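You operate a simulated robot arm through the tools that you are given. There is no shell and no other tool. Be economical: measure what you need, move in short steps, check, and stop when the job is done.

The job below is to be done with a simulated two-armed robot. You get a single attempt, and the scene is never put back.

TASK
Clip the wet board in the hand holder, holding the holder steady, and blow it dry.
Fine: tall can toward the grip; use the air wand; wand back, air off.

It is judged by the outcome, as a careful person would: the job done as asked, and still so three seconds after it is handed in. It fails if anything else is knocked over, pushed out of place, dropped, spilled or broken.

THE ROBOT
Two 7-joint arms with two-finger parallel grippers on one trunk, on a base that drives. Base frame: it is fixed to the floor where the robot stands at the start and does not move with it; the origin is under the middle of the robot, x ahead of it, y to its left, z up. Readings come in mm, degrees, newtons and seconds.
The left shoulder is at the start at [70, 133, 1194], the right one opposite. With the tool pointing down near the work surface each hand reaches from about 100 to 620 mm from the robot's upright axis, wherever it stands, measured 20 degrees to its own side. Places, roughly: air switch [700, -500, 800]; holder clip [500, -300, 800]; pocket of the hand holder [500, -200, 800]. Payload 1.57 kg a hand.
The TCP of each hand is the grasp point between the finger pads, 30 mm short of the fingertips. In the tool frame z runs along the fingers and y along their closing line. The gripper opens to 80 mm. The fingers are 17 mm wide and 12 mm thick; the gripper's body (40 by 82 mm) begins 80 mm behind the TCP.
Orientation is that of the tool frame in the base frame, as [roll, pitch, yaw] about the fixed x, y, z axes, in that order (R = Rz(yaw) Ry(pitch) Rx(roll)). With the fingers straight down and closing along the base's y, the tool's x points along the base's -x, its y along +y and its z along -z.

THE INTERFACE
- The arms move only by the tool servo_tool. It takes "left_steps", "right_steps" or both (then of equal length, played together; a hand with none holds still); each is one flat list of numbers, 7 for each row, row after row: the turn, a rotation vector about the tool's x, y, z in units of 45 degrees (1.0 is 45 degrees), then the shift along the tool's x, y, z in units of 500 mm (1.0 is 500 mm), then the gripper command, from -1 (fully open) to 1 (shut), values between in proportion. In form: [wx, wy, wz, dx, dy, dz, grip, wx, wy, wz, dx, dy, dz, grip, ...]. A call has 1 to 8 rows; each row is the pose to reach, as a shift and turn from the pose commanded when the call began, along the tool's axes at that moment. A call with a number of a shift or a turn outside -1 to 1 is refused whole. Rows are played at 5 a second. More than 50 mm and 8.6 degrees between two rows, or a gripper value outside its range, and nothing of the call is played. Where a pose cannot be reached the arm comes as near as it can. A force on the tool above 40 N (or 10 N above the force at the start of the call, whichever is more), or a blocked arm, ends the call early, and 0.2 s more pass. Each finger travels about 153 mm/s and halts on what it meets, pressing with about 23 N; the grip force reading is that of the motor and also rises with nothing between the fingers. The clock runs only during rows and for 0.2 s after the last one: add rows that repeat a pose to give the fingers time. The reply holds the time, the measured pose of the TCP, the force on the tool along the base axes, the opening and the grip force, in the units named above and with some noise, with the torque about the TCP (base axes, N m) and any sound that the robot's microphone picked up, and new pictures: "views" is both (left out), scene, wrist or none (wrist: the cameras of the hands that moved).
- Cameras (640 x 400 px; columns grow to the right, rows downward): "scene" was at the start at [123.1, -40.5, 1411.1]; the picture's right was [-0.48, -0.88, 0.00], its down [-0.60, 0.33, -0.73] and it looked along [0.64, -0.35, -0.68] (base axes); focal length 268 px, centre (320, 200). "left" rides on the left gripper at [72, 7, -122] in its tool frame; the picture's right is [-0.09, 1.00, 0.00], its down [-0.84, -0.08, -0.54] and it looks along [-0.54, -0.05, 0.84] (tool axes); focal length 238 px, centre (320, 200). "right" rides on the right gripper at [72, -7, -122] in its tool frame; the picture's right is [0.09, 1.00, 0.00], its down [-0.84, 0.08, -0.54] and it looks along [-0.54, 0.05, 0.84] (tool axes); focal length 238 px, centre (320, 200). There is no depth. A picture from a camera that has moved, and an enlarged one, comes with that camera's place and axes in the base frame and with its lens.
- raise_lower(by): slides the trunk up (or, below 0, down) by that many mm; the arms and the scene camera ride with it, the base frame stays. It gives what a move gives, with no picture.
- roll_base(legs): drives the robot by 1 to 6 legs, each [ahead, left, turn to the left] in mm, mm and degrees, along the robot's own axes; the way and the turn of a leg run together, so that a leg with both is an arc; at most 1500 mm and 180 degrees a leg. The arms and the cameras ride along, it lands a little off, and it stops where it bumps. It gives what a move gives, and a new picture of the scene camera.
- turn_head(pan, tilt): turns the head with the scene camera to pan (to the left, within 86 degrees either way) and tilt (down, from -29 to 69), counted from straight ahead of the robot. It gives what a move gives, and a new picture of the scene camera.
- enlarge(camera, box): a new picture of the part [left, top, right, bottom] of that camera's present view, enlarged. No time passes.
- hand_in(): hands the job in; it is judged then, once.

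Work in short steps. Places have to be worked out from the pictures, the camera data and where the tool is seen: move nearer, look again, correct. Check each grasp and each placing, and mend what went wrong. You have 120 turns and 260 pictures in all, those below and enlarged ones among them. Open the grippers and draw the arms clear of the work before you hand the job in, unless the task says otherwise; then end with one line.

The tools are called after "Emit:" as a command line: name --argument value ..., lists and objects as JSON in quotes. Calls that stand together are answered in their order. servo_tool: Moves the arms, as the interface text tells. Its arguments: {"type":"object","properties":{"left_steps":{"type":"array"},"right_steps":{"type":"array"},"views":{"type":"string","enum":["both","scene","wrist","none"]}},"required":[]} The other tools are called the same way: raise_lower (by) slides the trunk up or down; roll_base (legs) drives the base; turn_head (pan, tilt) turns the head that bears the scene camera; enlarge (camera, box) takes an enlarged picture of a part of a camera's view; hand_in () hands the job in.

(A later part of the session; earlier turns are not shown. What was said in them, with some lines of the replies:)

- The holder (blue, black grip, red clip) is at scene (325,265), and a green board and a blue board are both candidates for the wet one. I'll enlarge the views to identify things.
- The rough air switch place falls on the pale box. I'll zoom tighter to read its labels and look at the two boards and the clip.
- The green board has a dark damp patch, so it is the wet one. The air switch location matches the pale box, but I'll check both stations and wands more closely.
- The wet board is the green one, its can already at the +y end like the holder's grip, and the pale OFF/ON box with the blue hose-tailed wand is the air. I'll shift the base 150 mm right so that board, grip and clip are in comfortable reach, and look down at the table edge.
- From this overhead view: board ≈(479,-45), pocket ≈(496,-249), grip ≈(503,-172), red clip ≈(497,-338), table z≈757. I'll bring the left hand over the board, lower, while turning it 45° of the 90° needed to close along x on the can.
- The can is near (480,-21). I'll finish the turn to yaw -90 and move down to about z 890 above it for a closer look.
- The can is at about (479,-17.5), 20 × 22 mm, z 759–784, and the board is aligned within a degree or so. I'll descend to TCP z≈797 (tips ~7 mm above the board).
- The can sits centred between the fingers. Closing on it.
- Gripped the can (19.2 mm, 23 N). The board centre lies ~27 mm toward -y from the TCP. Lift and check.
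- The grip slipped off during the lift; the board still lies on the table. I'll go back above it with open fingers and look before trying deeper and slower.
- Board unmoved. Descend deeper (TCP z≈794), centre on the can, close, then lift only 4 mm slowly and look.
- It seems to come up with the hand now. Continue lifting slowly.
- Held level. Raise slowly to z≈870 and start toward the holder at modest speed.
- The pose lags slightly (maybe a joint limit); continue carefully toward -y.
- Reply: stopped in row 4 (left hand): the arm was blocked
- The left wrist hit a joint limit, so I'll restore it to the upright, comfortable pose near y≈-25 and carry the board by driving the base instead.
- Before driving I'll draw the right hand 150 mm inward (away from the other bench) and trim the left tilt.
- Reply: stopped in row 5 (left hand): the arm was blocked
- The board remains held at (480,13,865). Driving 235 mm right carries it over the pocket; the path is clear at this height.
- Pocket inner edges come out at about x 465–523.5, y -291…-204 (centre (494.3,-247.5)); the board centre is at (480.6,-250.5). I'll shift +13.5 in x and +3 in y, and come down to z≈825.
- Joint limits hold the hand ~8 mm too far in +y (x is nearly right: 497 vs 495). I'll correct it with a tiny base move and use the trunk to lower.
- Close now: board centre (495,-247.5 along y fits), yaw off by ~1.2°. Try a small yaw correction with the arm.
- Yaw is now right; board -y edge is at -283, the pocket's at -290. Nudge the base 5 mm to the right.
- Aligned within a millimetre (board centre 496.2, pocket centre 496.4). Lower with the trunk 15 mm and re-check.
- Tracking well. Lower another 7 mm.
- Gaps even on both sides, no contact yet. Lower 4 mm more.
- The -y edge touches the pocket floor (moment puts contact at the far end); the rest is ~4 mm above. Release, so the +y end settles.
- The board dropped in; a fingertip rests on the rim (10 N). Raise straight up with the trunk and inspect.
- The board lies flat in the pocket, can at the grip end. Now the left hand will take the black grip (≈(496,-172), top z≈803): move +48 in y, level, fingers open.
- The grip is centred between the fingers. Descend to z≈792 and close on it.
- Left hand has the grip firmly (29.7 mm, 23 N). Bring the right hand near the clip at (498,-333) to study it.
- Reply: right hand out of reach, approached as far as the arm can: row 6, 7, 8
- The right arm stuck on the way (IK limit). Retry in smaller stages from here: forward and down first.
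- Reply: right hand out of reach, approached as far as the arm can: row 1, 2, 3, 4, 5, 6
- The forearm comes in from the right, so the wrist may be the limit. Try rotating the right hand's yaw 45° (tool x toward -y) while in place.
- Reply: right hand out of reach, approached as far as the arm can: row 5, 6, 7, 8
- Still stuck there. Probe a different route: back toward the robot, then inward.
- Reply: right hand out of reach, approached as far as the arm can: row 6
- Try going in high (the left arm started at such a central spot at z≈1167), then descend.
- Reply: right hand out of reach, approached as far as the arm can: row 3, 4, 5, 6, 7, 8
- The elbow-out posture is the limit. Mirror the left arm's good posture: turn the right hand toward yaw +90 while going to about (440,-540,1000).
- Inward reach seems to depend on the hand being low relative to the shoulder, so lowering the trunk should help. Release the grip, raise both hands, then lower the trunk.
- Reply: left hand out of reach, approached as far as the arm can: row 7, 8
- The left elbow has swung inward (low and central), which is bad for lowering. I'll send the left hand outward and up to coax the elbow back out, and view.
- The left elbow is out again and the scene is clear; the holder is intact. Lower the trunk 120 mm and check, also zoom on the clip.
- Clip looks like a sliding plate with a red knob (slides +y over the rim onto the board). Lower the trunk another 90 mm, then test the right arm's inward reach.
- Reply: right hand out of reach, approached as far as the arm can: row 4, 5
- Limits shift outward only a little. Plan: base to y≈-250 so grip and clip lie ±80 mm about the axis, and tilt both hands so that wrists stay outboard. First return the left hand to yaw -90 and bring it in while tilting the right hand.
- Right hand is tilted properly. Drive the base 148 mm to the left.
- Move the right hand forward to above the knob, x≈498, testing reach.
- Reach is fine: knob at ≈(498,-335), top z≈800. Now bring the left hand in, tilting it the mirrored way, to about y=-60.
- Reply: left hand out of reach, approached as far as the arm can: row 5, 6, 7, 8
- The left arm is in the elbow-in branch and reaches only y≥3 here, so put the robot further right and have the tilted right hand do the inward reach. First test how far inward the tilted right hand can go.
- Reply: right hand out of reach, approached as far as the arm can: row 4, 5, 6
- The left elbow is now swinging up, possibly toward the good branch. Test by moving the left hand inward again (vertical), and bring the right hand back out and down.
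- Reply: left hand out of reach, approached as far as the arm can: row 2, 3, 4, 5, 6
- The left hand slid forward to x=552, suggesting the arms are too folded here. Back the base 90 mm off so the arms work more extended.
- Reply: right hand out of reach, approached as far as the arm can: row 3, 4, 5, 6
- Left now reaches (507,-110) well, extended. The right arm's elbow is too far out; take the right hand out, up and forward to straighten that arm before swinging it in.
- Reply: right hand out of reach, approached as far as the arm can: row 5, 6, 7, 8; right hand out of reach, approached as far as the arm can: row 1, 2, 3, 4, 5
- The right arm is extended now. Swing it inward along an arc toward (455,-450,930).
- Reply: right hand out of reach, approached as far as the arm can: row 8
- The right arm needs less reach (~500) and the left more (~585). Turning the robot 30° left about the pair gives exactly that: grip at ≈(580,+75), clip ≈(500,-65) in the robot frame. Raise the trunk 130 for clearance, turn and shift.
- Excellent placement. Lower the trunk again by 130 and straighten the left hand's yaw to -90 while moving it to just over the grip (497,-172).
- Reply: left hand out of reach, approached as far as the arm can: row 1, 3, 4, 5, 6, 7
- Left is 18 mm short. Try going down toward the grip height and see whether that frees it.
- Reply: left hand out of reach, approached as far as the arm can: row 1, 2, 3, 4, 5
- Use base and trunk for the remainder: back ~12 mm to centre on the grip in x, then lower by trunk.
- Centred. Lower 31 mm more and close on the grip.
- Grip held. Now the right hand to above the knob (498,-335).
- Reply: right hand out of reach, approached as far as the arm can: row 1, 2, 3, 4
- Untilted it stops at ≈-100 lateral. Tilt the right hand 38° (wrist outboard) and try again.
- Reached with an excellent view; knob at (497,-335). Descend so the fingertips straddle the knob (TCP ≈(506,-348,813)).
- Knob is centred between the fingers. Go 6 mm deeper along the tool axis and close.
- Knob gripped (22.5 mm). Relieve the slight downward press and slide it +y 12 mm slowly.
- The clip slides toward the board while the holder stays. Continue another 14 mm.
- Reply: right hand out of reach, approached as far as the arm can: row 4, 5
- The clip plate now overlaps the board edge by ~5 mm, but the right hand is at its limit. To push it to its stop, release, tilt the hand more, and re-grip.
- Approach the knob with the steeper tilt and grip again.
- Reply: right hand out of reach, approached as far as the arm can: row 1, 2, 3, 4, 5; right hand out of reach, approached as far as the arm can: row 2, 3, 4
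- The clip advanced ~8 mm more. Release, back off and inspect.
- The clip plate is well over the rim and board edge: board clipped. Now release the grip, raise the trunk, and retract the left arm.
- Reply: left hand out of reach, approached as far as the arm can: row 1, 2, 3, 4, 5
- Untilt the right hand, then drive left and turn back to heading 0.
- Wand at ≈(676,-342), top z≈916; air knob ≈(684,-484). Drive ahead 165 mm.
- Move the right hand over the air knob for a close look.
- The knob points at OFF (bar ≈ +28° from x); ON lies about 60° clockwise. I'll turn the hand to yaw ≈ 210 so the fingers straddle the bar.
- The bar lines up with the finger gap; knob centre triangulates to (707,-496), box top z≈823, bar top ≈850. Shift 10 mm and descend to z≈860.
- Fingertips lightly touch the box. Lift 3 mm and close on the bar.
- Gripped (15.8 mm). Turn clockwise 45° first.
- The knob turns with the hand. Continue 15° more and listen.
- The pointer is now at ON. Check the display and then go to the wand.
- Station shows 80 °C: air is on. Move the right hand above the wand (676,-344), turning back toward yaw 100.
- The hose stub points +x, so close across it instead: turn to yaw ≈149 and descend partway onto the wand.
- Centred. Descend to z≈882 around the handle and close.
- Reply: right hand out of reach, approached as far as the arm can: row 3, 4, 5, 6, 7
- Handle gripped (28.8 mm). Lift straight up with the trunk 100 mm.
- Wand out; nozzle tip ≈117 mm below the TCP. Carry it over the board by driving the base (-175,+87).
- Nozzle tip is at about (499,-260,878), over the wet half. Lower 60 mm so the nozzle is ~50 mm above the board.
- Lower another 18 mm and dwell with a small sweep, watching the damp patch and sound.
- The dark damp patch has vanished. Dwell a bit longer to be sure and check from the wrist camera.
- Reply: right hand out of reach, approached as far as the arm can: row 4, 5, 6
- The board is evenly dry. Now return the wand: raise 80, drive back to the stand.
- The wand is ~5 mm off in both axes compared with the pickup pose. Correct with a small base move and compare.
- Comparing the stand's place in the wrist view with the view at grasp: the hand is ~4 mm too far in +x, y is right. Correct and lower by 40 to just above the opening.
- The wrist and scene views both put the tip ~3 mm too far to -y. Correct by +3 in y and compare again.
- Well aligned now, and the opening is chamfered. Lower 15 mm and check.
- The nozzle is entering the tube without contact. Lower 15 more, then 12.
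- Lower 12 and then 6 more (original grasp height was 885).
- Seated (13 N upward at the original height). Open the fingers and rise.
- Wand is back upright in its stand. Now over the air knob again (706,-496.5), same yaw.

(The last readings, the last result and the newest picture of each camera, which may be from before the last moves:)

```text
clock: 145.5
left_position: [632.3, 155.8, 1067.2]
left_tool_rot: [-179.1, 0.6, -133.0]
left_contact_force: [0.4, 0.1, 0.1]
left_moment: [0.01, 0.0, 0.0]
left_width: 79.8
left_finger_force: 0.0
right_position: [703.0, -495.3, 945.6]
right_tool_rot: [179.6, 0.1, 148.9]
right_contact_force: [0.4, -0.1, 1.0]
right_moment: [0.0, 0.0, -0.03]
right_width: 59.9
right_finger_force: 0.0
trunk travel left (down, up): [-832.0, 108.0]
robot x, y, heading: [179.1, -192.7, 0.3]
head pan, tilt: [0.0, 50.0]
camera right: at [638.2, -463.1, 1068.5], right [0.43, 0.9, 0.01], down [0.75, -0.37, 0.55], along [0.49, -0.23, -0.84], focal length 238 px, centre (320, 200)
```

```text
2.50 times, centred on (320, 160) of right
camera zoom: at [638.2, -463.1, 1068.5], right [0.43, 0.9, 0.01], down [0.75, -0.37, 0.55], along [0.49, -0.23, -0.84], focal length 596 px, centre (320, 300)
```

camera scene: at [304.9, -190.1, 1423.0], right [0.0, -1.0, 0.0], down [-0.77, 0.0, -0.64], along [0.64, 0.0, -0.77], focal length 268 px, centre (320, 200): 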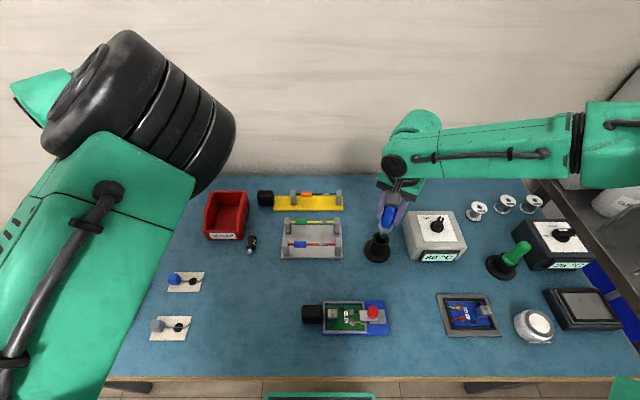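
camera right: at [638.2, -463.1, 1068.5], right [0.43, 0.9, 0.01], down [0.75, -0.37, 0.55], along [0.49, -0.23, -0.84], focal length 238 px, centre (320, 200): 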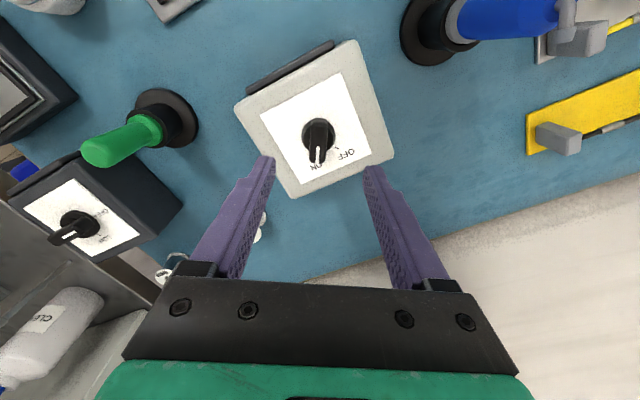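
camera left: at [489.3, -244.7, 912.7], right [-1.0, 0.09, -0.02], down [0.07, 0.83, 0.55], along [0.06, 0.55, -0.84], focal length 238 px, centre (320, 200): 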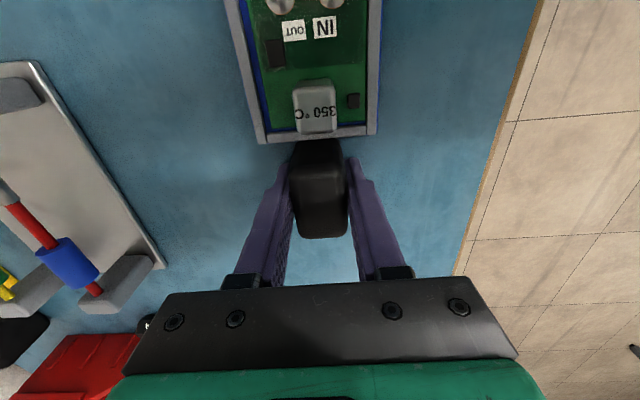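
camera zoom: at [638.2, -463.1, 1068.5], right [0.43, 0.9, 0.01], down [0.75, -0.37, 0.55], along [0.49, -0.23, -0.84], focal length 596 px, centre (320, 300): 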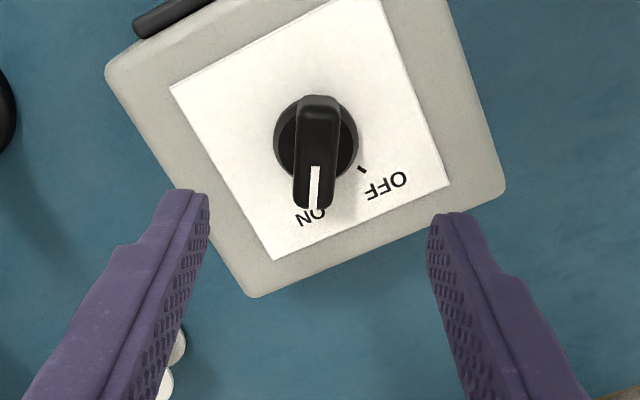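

Lined up. Descend to z≈865 and close on the bar.

Emit:
servo_tool --right_steps '[0, 0, 0, -0.003, 0, 0.06, -0.4, 0, 0, 0, -0.007, 0, 0.12, -0.3, 0, 0, 0, -0.007, 0, 0.16, -0.3, 0, 0, 0, -0.007, 0, 0.16, 0.2, 0, 0, 0, -0.007, 0, 0.16, 0.7, 0, 0, 0, -0.007, 0, 0.16, 1, 0, 0, 0, -0.007, 0, 0.16, 1]' --views "none"

Emit:
enlarge --camera "right" --box '[230, 100, 410, 260]'

```text
clock: 147.1
left_position: [632.4, 156.3, 1066.8]
left_tool_rot: [-179.2, 0.6, -133.1]
left_contact_force: [-0.7, 0.6, -0.1]
left_moment: [0.03, 0.0, -0.01]
left_width: 79.9
left_finger_force: 0.1
right_position: [669.3, -497.9, 903.6]
right_tool_rot: [179.6, 0.1, 148.8]
right_contact_force: [1.4, -0.5, 0.3]
right_moment: [0.0, -0.04, 0.03]
right_width: 0.0
right_finger_force: 21.1
right hand out of reach, approached as far as the arm can: row 1, 2, 3, 4, 5, 6, 7
trunk travel left (down, up): [-832.0, 108.0]
robot x, y, heading: [175.9, -188.7, 0.0]
head pan, tilt: [0.0, 50.0]
```

```text
2.50 times, centred on (320, 180) of right
camera zoom: at [604.6, -466.6, 1026.1], right [0.43, 0.9, 0.01], down [0.75, -0.37, 0.54], along [0.49, -0.23, -0.84], focal length 596 px, centre (320, 250)
```

zoom: 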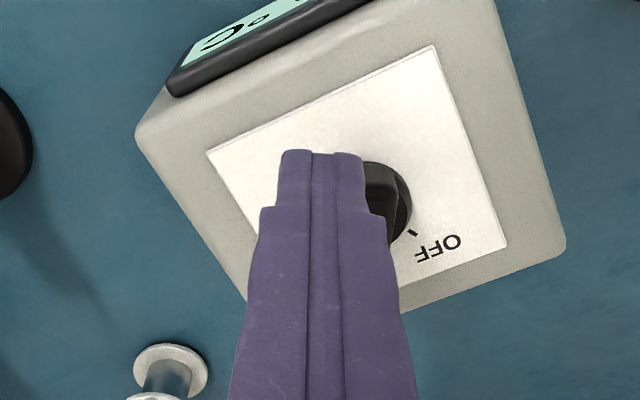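

The raised trunk put it out of reach; fingers closed above the knob without contact. Reopen, move up and over (706,-497,965), then lower with the trunk.

Emit:
servo_tool --right_steps '[0, 0, 0, 0, 0, -0.06, -0.3, 0, 0, 0, -0.03, 0.02, -0.1, -0.3, 0, 0, 0, -0.062, 0.04, -0.122, -0.3, 0, 0, 0, -0.062, 0.04, -0.122, -0.3]' --views "none"

Emit:
raise_lower --by -70

Emit:
enlarge --camera "right" --box '[230, 100, 410, 260]'

```text
clock: 148.1
left_position: [631.8, 156.3, 1066.8]
left_tool_rot: [-179.1, 0.7, -133.1]
left_contact_force: [-0.3, -1.0, -0.4]
left_moment: [0.05, -0.03, 0.0]
left_width: 80.0
left_finger_force: 0.1
right_position: [704.4, -497.3, 966.1]
right_tool_rot: [179.6, 0.1, 148.8]
right_contact_force: [-0.3, 0.1, 0.1]
right_moment: [0.03, 0.02, -0.01]
right_width: 52.1
right_finger_force: 0.2
trunk travel left (down, up): [-832.0, 108.0]
robot x, y, heading: [178.9, -188.0, 0.1]
head pan, tilt: [0.0, 50.0]
```

```text
clock: 149.2
left_position: [632.2, 156.4, 997.1]
left_tool_rot: [-179.1, 0.6, -133.0]
left_contact_force: [-0.2, 0.1, -0.2]
left_moment: [0.02, -0.02, -0.02]
left_width: 80.0
left_finger_force: 0.1
right_position: [704.7, -498.1, 896.1]
right_tool_rot: [179.6, 0.1, 148.9]
right_contact_force: [0.7, 0.1, -0.9]
right_moment: [0.03, -0.06, -0.02]
right_width: 52.0
right_finger_force: 0.1
trunk travel left (down, up): [-762.0, 178.0]
robot x, y, heading: [178.8, -190.8, 0.3]
head pan, tilt: [0.0, 50.0]
```

```text
2.50 times, centred on (320, 180) of right
camera zoom: at [639.7, -464.8, 1017.8], right [0.43, 0.9, 0.01], down [0.75, -0.37, 0.54], along [0.49, -0.23, -0.84], focal length 596 px, centre (320, 250)
```

zoom: 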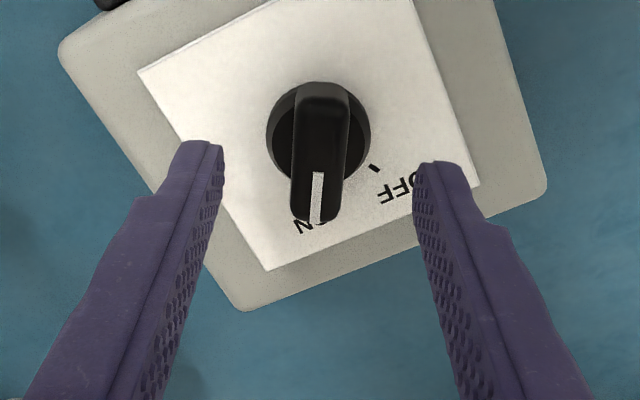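

Aligned. Lower 31 mm by trunk and close on the bar.

Emit:
raise_lower --by -31

Emit:
servo_tool --right_steps '[0, 0, 0, 0, 0, 0, 0.2, 0, 0, 0, 0, 0, 0, 0.7, 0, 0, 0, 0, 0, 0, 1, 0, 0, 0, 0, 0, 0, 1]' --views "none"

Emit:
enlarge --camera "right" --box '[230, 100, 410, 260]'

```text
clock: 150.0
left_position: [632.2, 156.5, 966.5]
left_tool_rot: [-179.1, 0.7, -133.1]
left_contact_force: [-0.8, 1.3, -1.3]
left_moment: [-0.03, -0.03, 0.01]
left_width: 80.1
left_finger_force: 0.0
right_position: [704.3, -494.8, 864.8]
right_tool_rot: [179.6, 0.1, 148.9]
right_contact_force: [-0.4, 0.2, -0.8]
right_moment: [0.02, -0.02, 0.03]
right_width: 52.2
right_finger_force: 0.1
trunk travel left (down, up): [-731.0, 209.0]
robot x, y, heading: [180.0, -188.5, -0.1]
head pan, tilt: [0.0, 50.0]
```

```text
clock: 151.0
left_position: [632.5, 155.6, 966.5]
left_tool_rot: [-179.2, 0.6, -133.1]
left_contact_force: [0.6, 0.0, 0.0]
left_moment: [-0.01, 0.0, 0.01]
left_width: 79.8
left_finger_force: 0.0
right_position: [703.6, -496.3, 865.4]
right_tool_rot: [179.7, 0.1, 149.0]
right_contact_force: [-0.4, -0.3, 1.4]
right_moment: [-0.57, 0.68, 0.2]
right_width: 15.8
right_finger_force: 31.3
trunk travel left (down, up): [-731.0, 209.0]
robot x, y, heading: [179.0, -188.6, 0.0]
head pan, tilt: [0.0, 50.0]
```

```text
2.50 times, centred on (320, 180) of right
camera zoom: at [639.8, -464.9, 986.6], right [0.43, 0.9, 0.01], down [0.75, -0.37, 0.54], along [0.49, -0.23, -0.84], focal length 596 px, centre (320, 250)
```

zoom: 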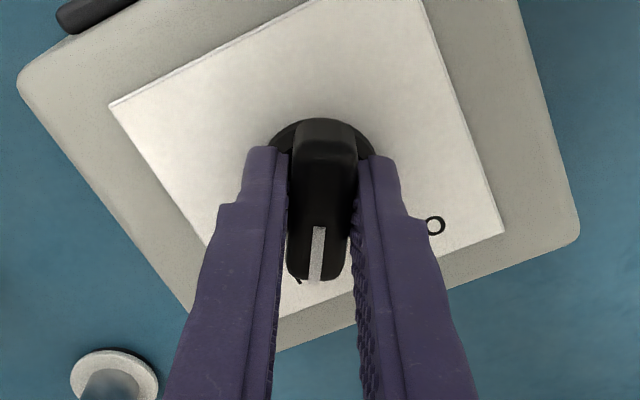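

Gripped. Turn counter-clockwise 60° back to OFF (two calls), then release and rise.

Emit:
servo_tool --right_steps '[0, 0, -0.17, 0, 0, 0, 1, 0, 0, -0.34, 0, 0, 0, 1, 0, 0, -0.51, 0, 0, 0, 1, 0, 0, -0.68, 0, 0, 0, 1, 0, 0, -0.85, 0, 0, 0, 1, 0, 0, -1, 0, 0, 0, 1]' --views "none"

Emit:
servo_tool --right_steps '[0, 0, -0.12, 0, 0, 0, 1, 0, 0, -0.24, 0, 0, 0, 1, 0, 0, -0.35, 0, 0, 0, 1, 0, 0, -0.35, 0, 0, 0, 1]' --views "none"

Emit:
servo_tool --right_steps '[0, 0, 0, 0, 0, 0, 0.3, 0, 0, 0, 0, 0, 0, -0.3, 0, 0, 0, 0, 0, -0.05, -0.3, 0, 0, 0, 0, 0, -0.13, -0.5, 0, 0, 0, 0, 0, -0.2, -1]' --views "wrist"

Emit:
enlarge --camera "right" --box '[230, 80, 410, 240]'

Emit:
enlarge --camera "scene" --box '[350, 180, 490, 270]'

```text
clock: 152.4
left_position: [632.7, 155.7, 966.4]
left_tool_rot: [-179.2, 0.7, -133.1]
left_contact_force: [-0.6, 0.1, 0.3]
left_moment: [0.01, -0.04, -0.02]
left_width: 80.0
left_finger_force: 0.0
right_position: [703.9, -496.9, 864.8]
right_tool_rot: [179.9, 0.4, -165.9]
right_contact_force: [1.4, -8.5, 4.3]
right_moment: [-0.81, 0.71, -0.04]
right_width: 15.9
right_finger_force: 31.1
trunk travel left (down, up): [-731.0, 209.0]
robot x, y, heading: [175.9, -187.7, 0.1]
head pan, tilt: [0.0, 50.0]
```

```text
clock: 153.4
left_position: [633.0, 154.7, 965.8]
left_tool_rot: [-179.2, 0.7, -133.1]
left_contact_force: [-0.8, -0.4, 0.4]
left_moment: [0.01, -0.02, -0.01]
left_width: 80.0
left_finger_force: 0.1
right_position: [704.3, -498.3, 864.1]
right_tool_rot: [180.0, 0.5, -150.3]
right_contact_force: [2.1, -12.2, 6.4]
right_moment: [-0.68, 0.4, -0.01]
right_width: 15.8
right_finger_force: 32.1
trunk travel left (down, up): [-731.0, 209.0]
robot x, y, heading: [177.4, -192.0, -0.1]
head pan, tilt: [0.0, 50.0]
```

```text
clock: 154.6
left_position: [632.4, 155.4, 966.0]
left_tool_rot: [-179.1, 0.6, -133.1]
left_contact_force: [0.7, -0.5, 0.2]
left_moment: [0.02, 0.02, -0.02]
left_width: 79.9
left_finger_force: 0.1
right_position: [702.4, -495.5, 965.4]
right_tool_rot: [179.9, 0.4, -150.3]
right_contact_force: [-0.6, 0.2, 0.4]
right_moment: [0.0, 0.02, 0.03]
right_width: 80.0
right_finger_force: 0.2
trunk travel left (down, up): [-731.0, 209.0]
robot x, y, heading: [176.0, -188.4, -0.3]
head pan, tilt: [0.0, 50.0]
camera right: at [644.4, -536.4, 1087.1], right [-0.57, 0.82, 0.0], down [0.69, 0.48, 0.55], along [0.45, 0.31, -0.84], focal length 238 px, centre (320, 200)
```

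right: 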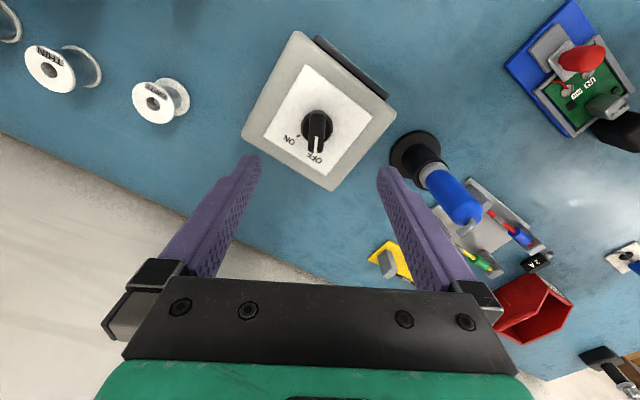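

```text
2.50 times, centred on (320, 160) of right
camera zoom: at [644.4, -536.4, 1087.1], right [-0.57, 0.82, 0.0], down [0.69, 0.48, 0.55], along [0.45, 0.31, -0.84], focal length 596 px, centre (320, 300)
```

zoom: 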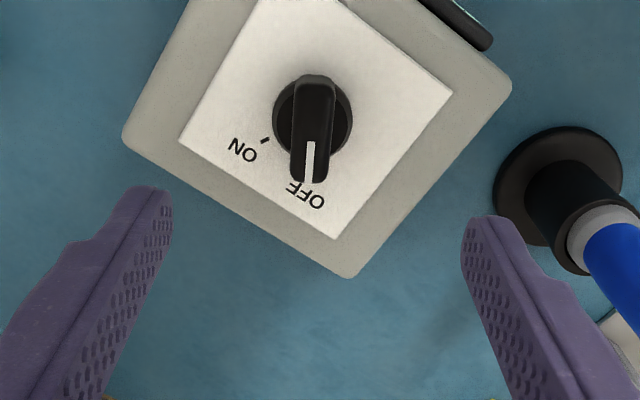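

```text
4.44 times, centred on (420, 225) of scene
camera zoom: at [304.6, -189.0, 1364.0], right [0.0, -1.0, 0.0], down [-0.77, 0.0, -0.64], along [0.64, 0.0, -0.77], focal length 1193 px, centre (-124, 89)
```

zoom: 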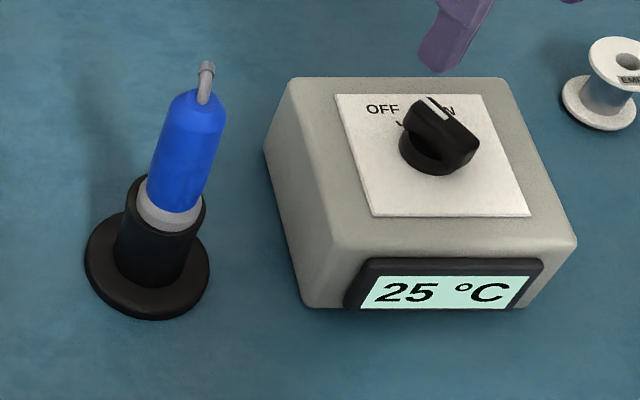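

Air is OFF (25 °C) and the wand is in its stand. Raise, back the robot away and check the whole scene.

Emit:
raise_lower --by 80

Emit:
roll_base --legs '[[-200, 0, 0]]'

Emit:
enlarge --camera "scene" --box '[240, 150, 480, 300]'

```text
clock: 155.8
left_position: [632.7, 155.7, 1047.4]
left_tool_rot: [-179.2, 0.7, -133.1]
left_contact_force: [0.7, 0.2, 0.8]
left_moment: [-0.03, 0.02, 0.02]
left_width: 80.0
left_finger_force: 0.0
right_position: [703.8, -494.3, 1045.4]
right_tool_rot: [179.8, 0.3, -150.3]
right_contact_force: [0.3, 0.7, -0.1]
right_moment: [0.02, -0.03, -0.02]
right_width: 80.1
right_finger_force: 0.1
trunk travel left (down, up): [-811.0, 129.0]
robot x, y, heading: [177.7, -187.4, 0.1]
head pan, tilt: [0.0, 50.0]
```

```text
clock: 157.3
left_position: [439.9, 153.8, 1044.8]
left_tool_rot: [-179.4, 0.5, -133.3]
left_contact_force: [0.0, 0.1, 0.1]
left_moment: [0.0, 0.04, -0.02]
left_width: 80.1
left_finger_force: 0.0
right_position: [509.4, -496.9, 1043.7]
right_tool_rot: [179.9, 0.2, -150.5]
right_contact_force: [0.4, 0.4, -0.5]
right_moment: [-0.02, 0.06, -0.04]
right_width: 80.2
right_finger_force: 0.2
trunk travel left (down, up): [-811.0, 129.0]
robot x, y, heading: [-18.2, -188.2, -0.1]
head pan, tilt: [0.0, 50.0]
camera scene: at [113.1, -189.5, 1443.6], right [0.0, -1.0, 0.0], down [-0.77, 0.0, -0.64], along [0.64, 0.0, -0.77], focal length 268 px, centre (320, 200)
```

scene: 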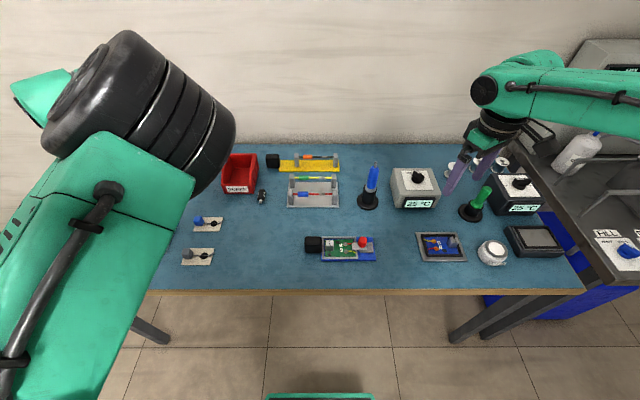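

```text
2.67 times, centred on (360, 225) of scene
camera zoom: at [113.1, -189.5, 1443.6], right [0.0, -1.0, 0.0], down [-0.77, 0.0, -0.64], along [0.64, 0.0, -0.77], focal length 716 px, centre (213, 133)
```

zoom: 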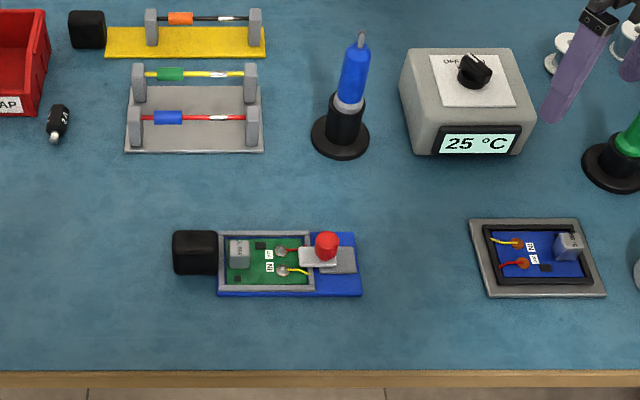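

All is in place: board clipped with the can toward the grip, dry, wand back in its stand, air off, arms clear. Handing in.

Emit:
hand_in

```text
The job is handed in.
```

The wet green board is clipped in the hand holder with its tall can toward the grip and blown dry. The wand is back in its stand, the air is off, and nothing else looked disturbed in the last picture before hand-in.
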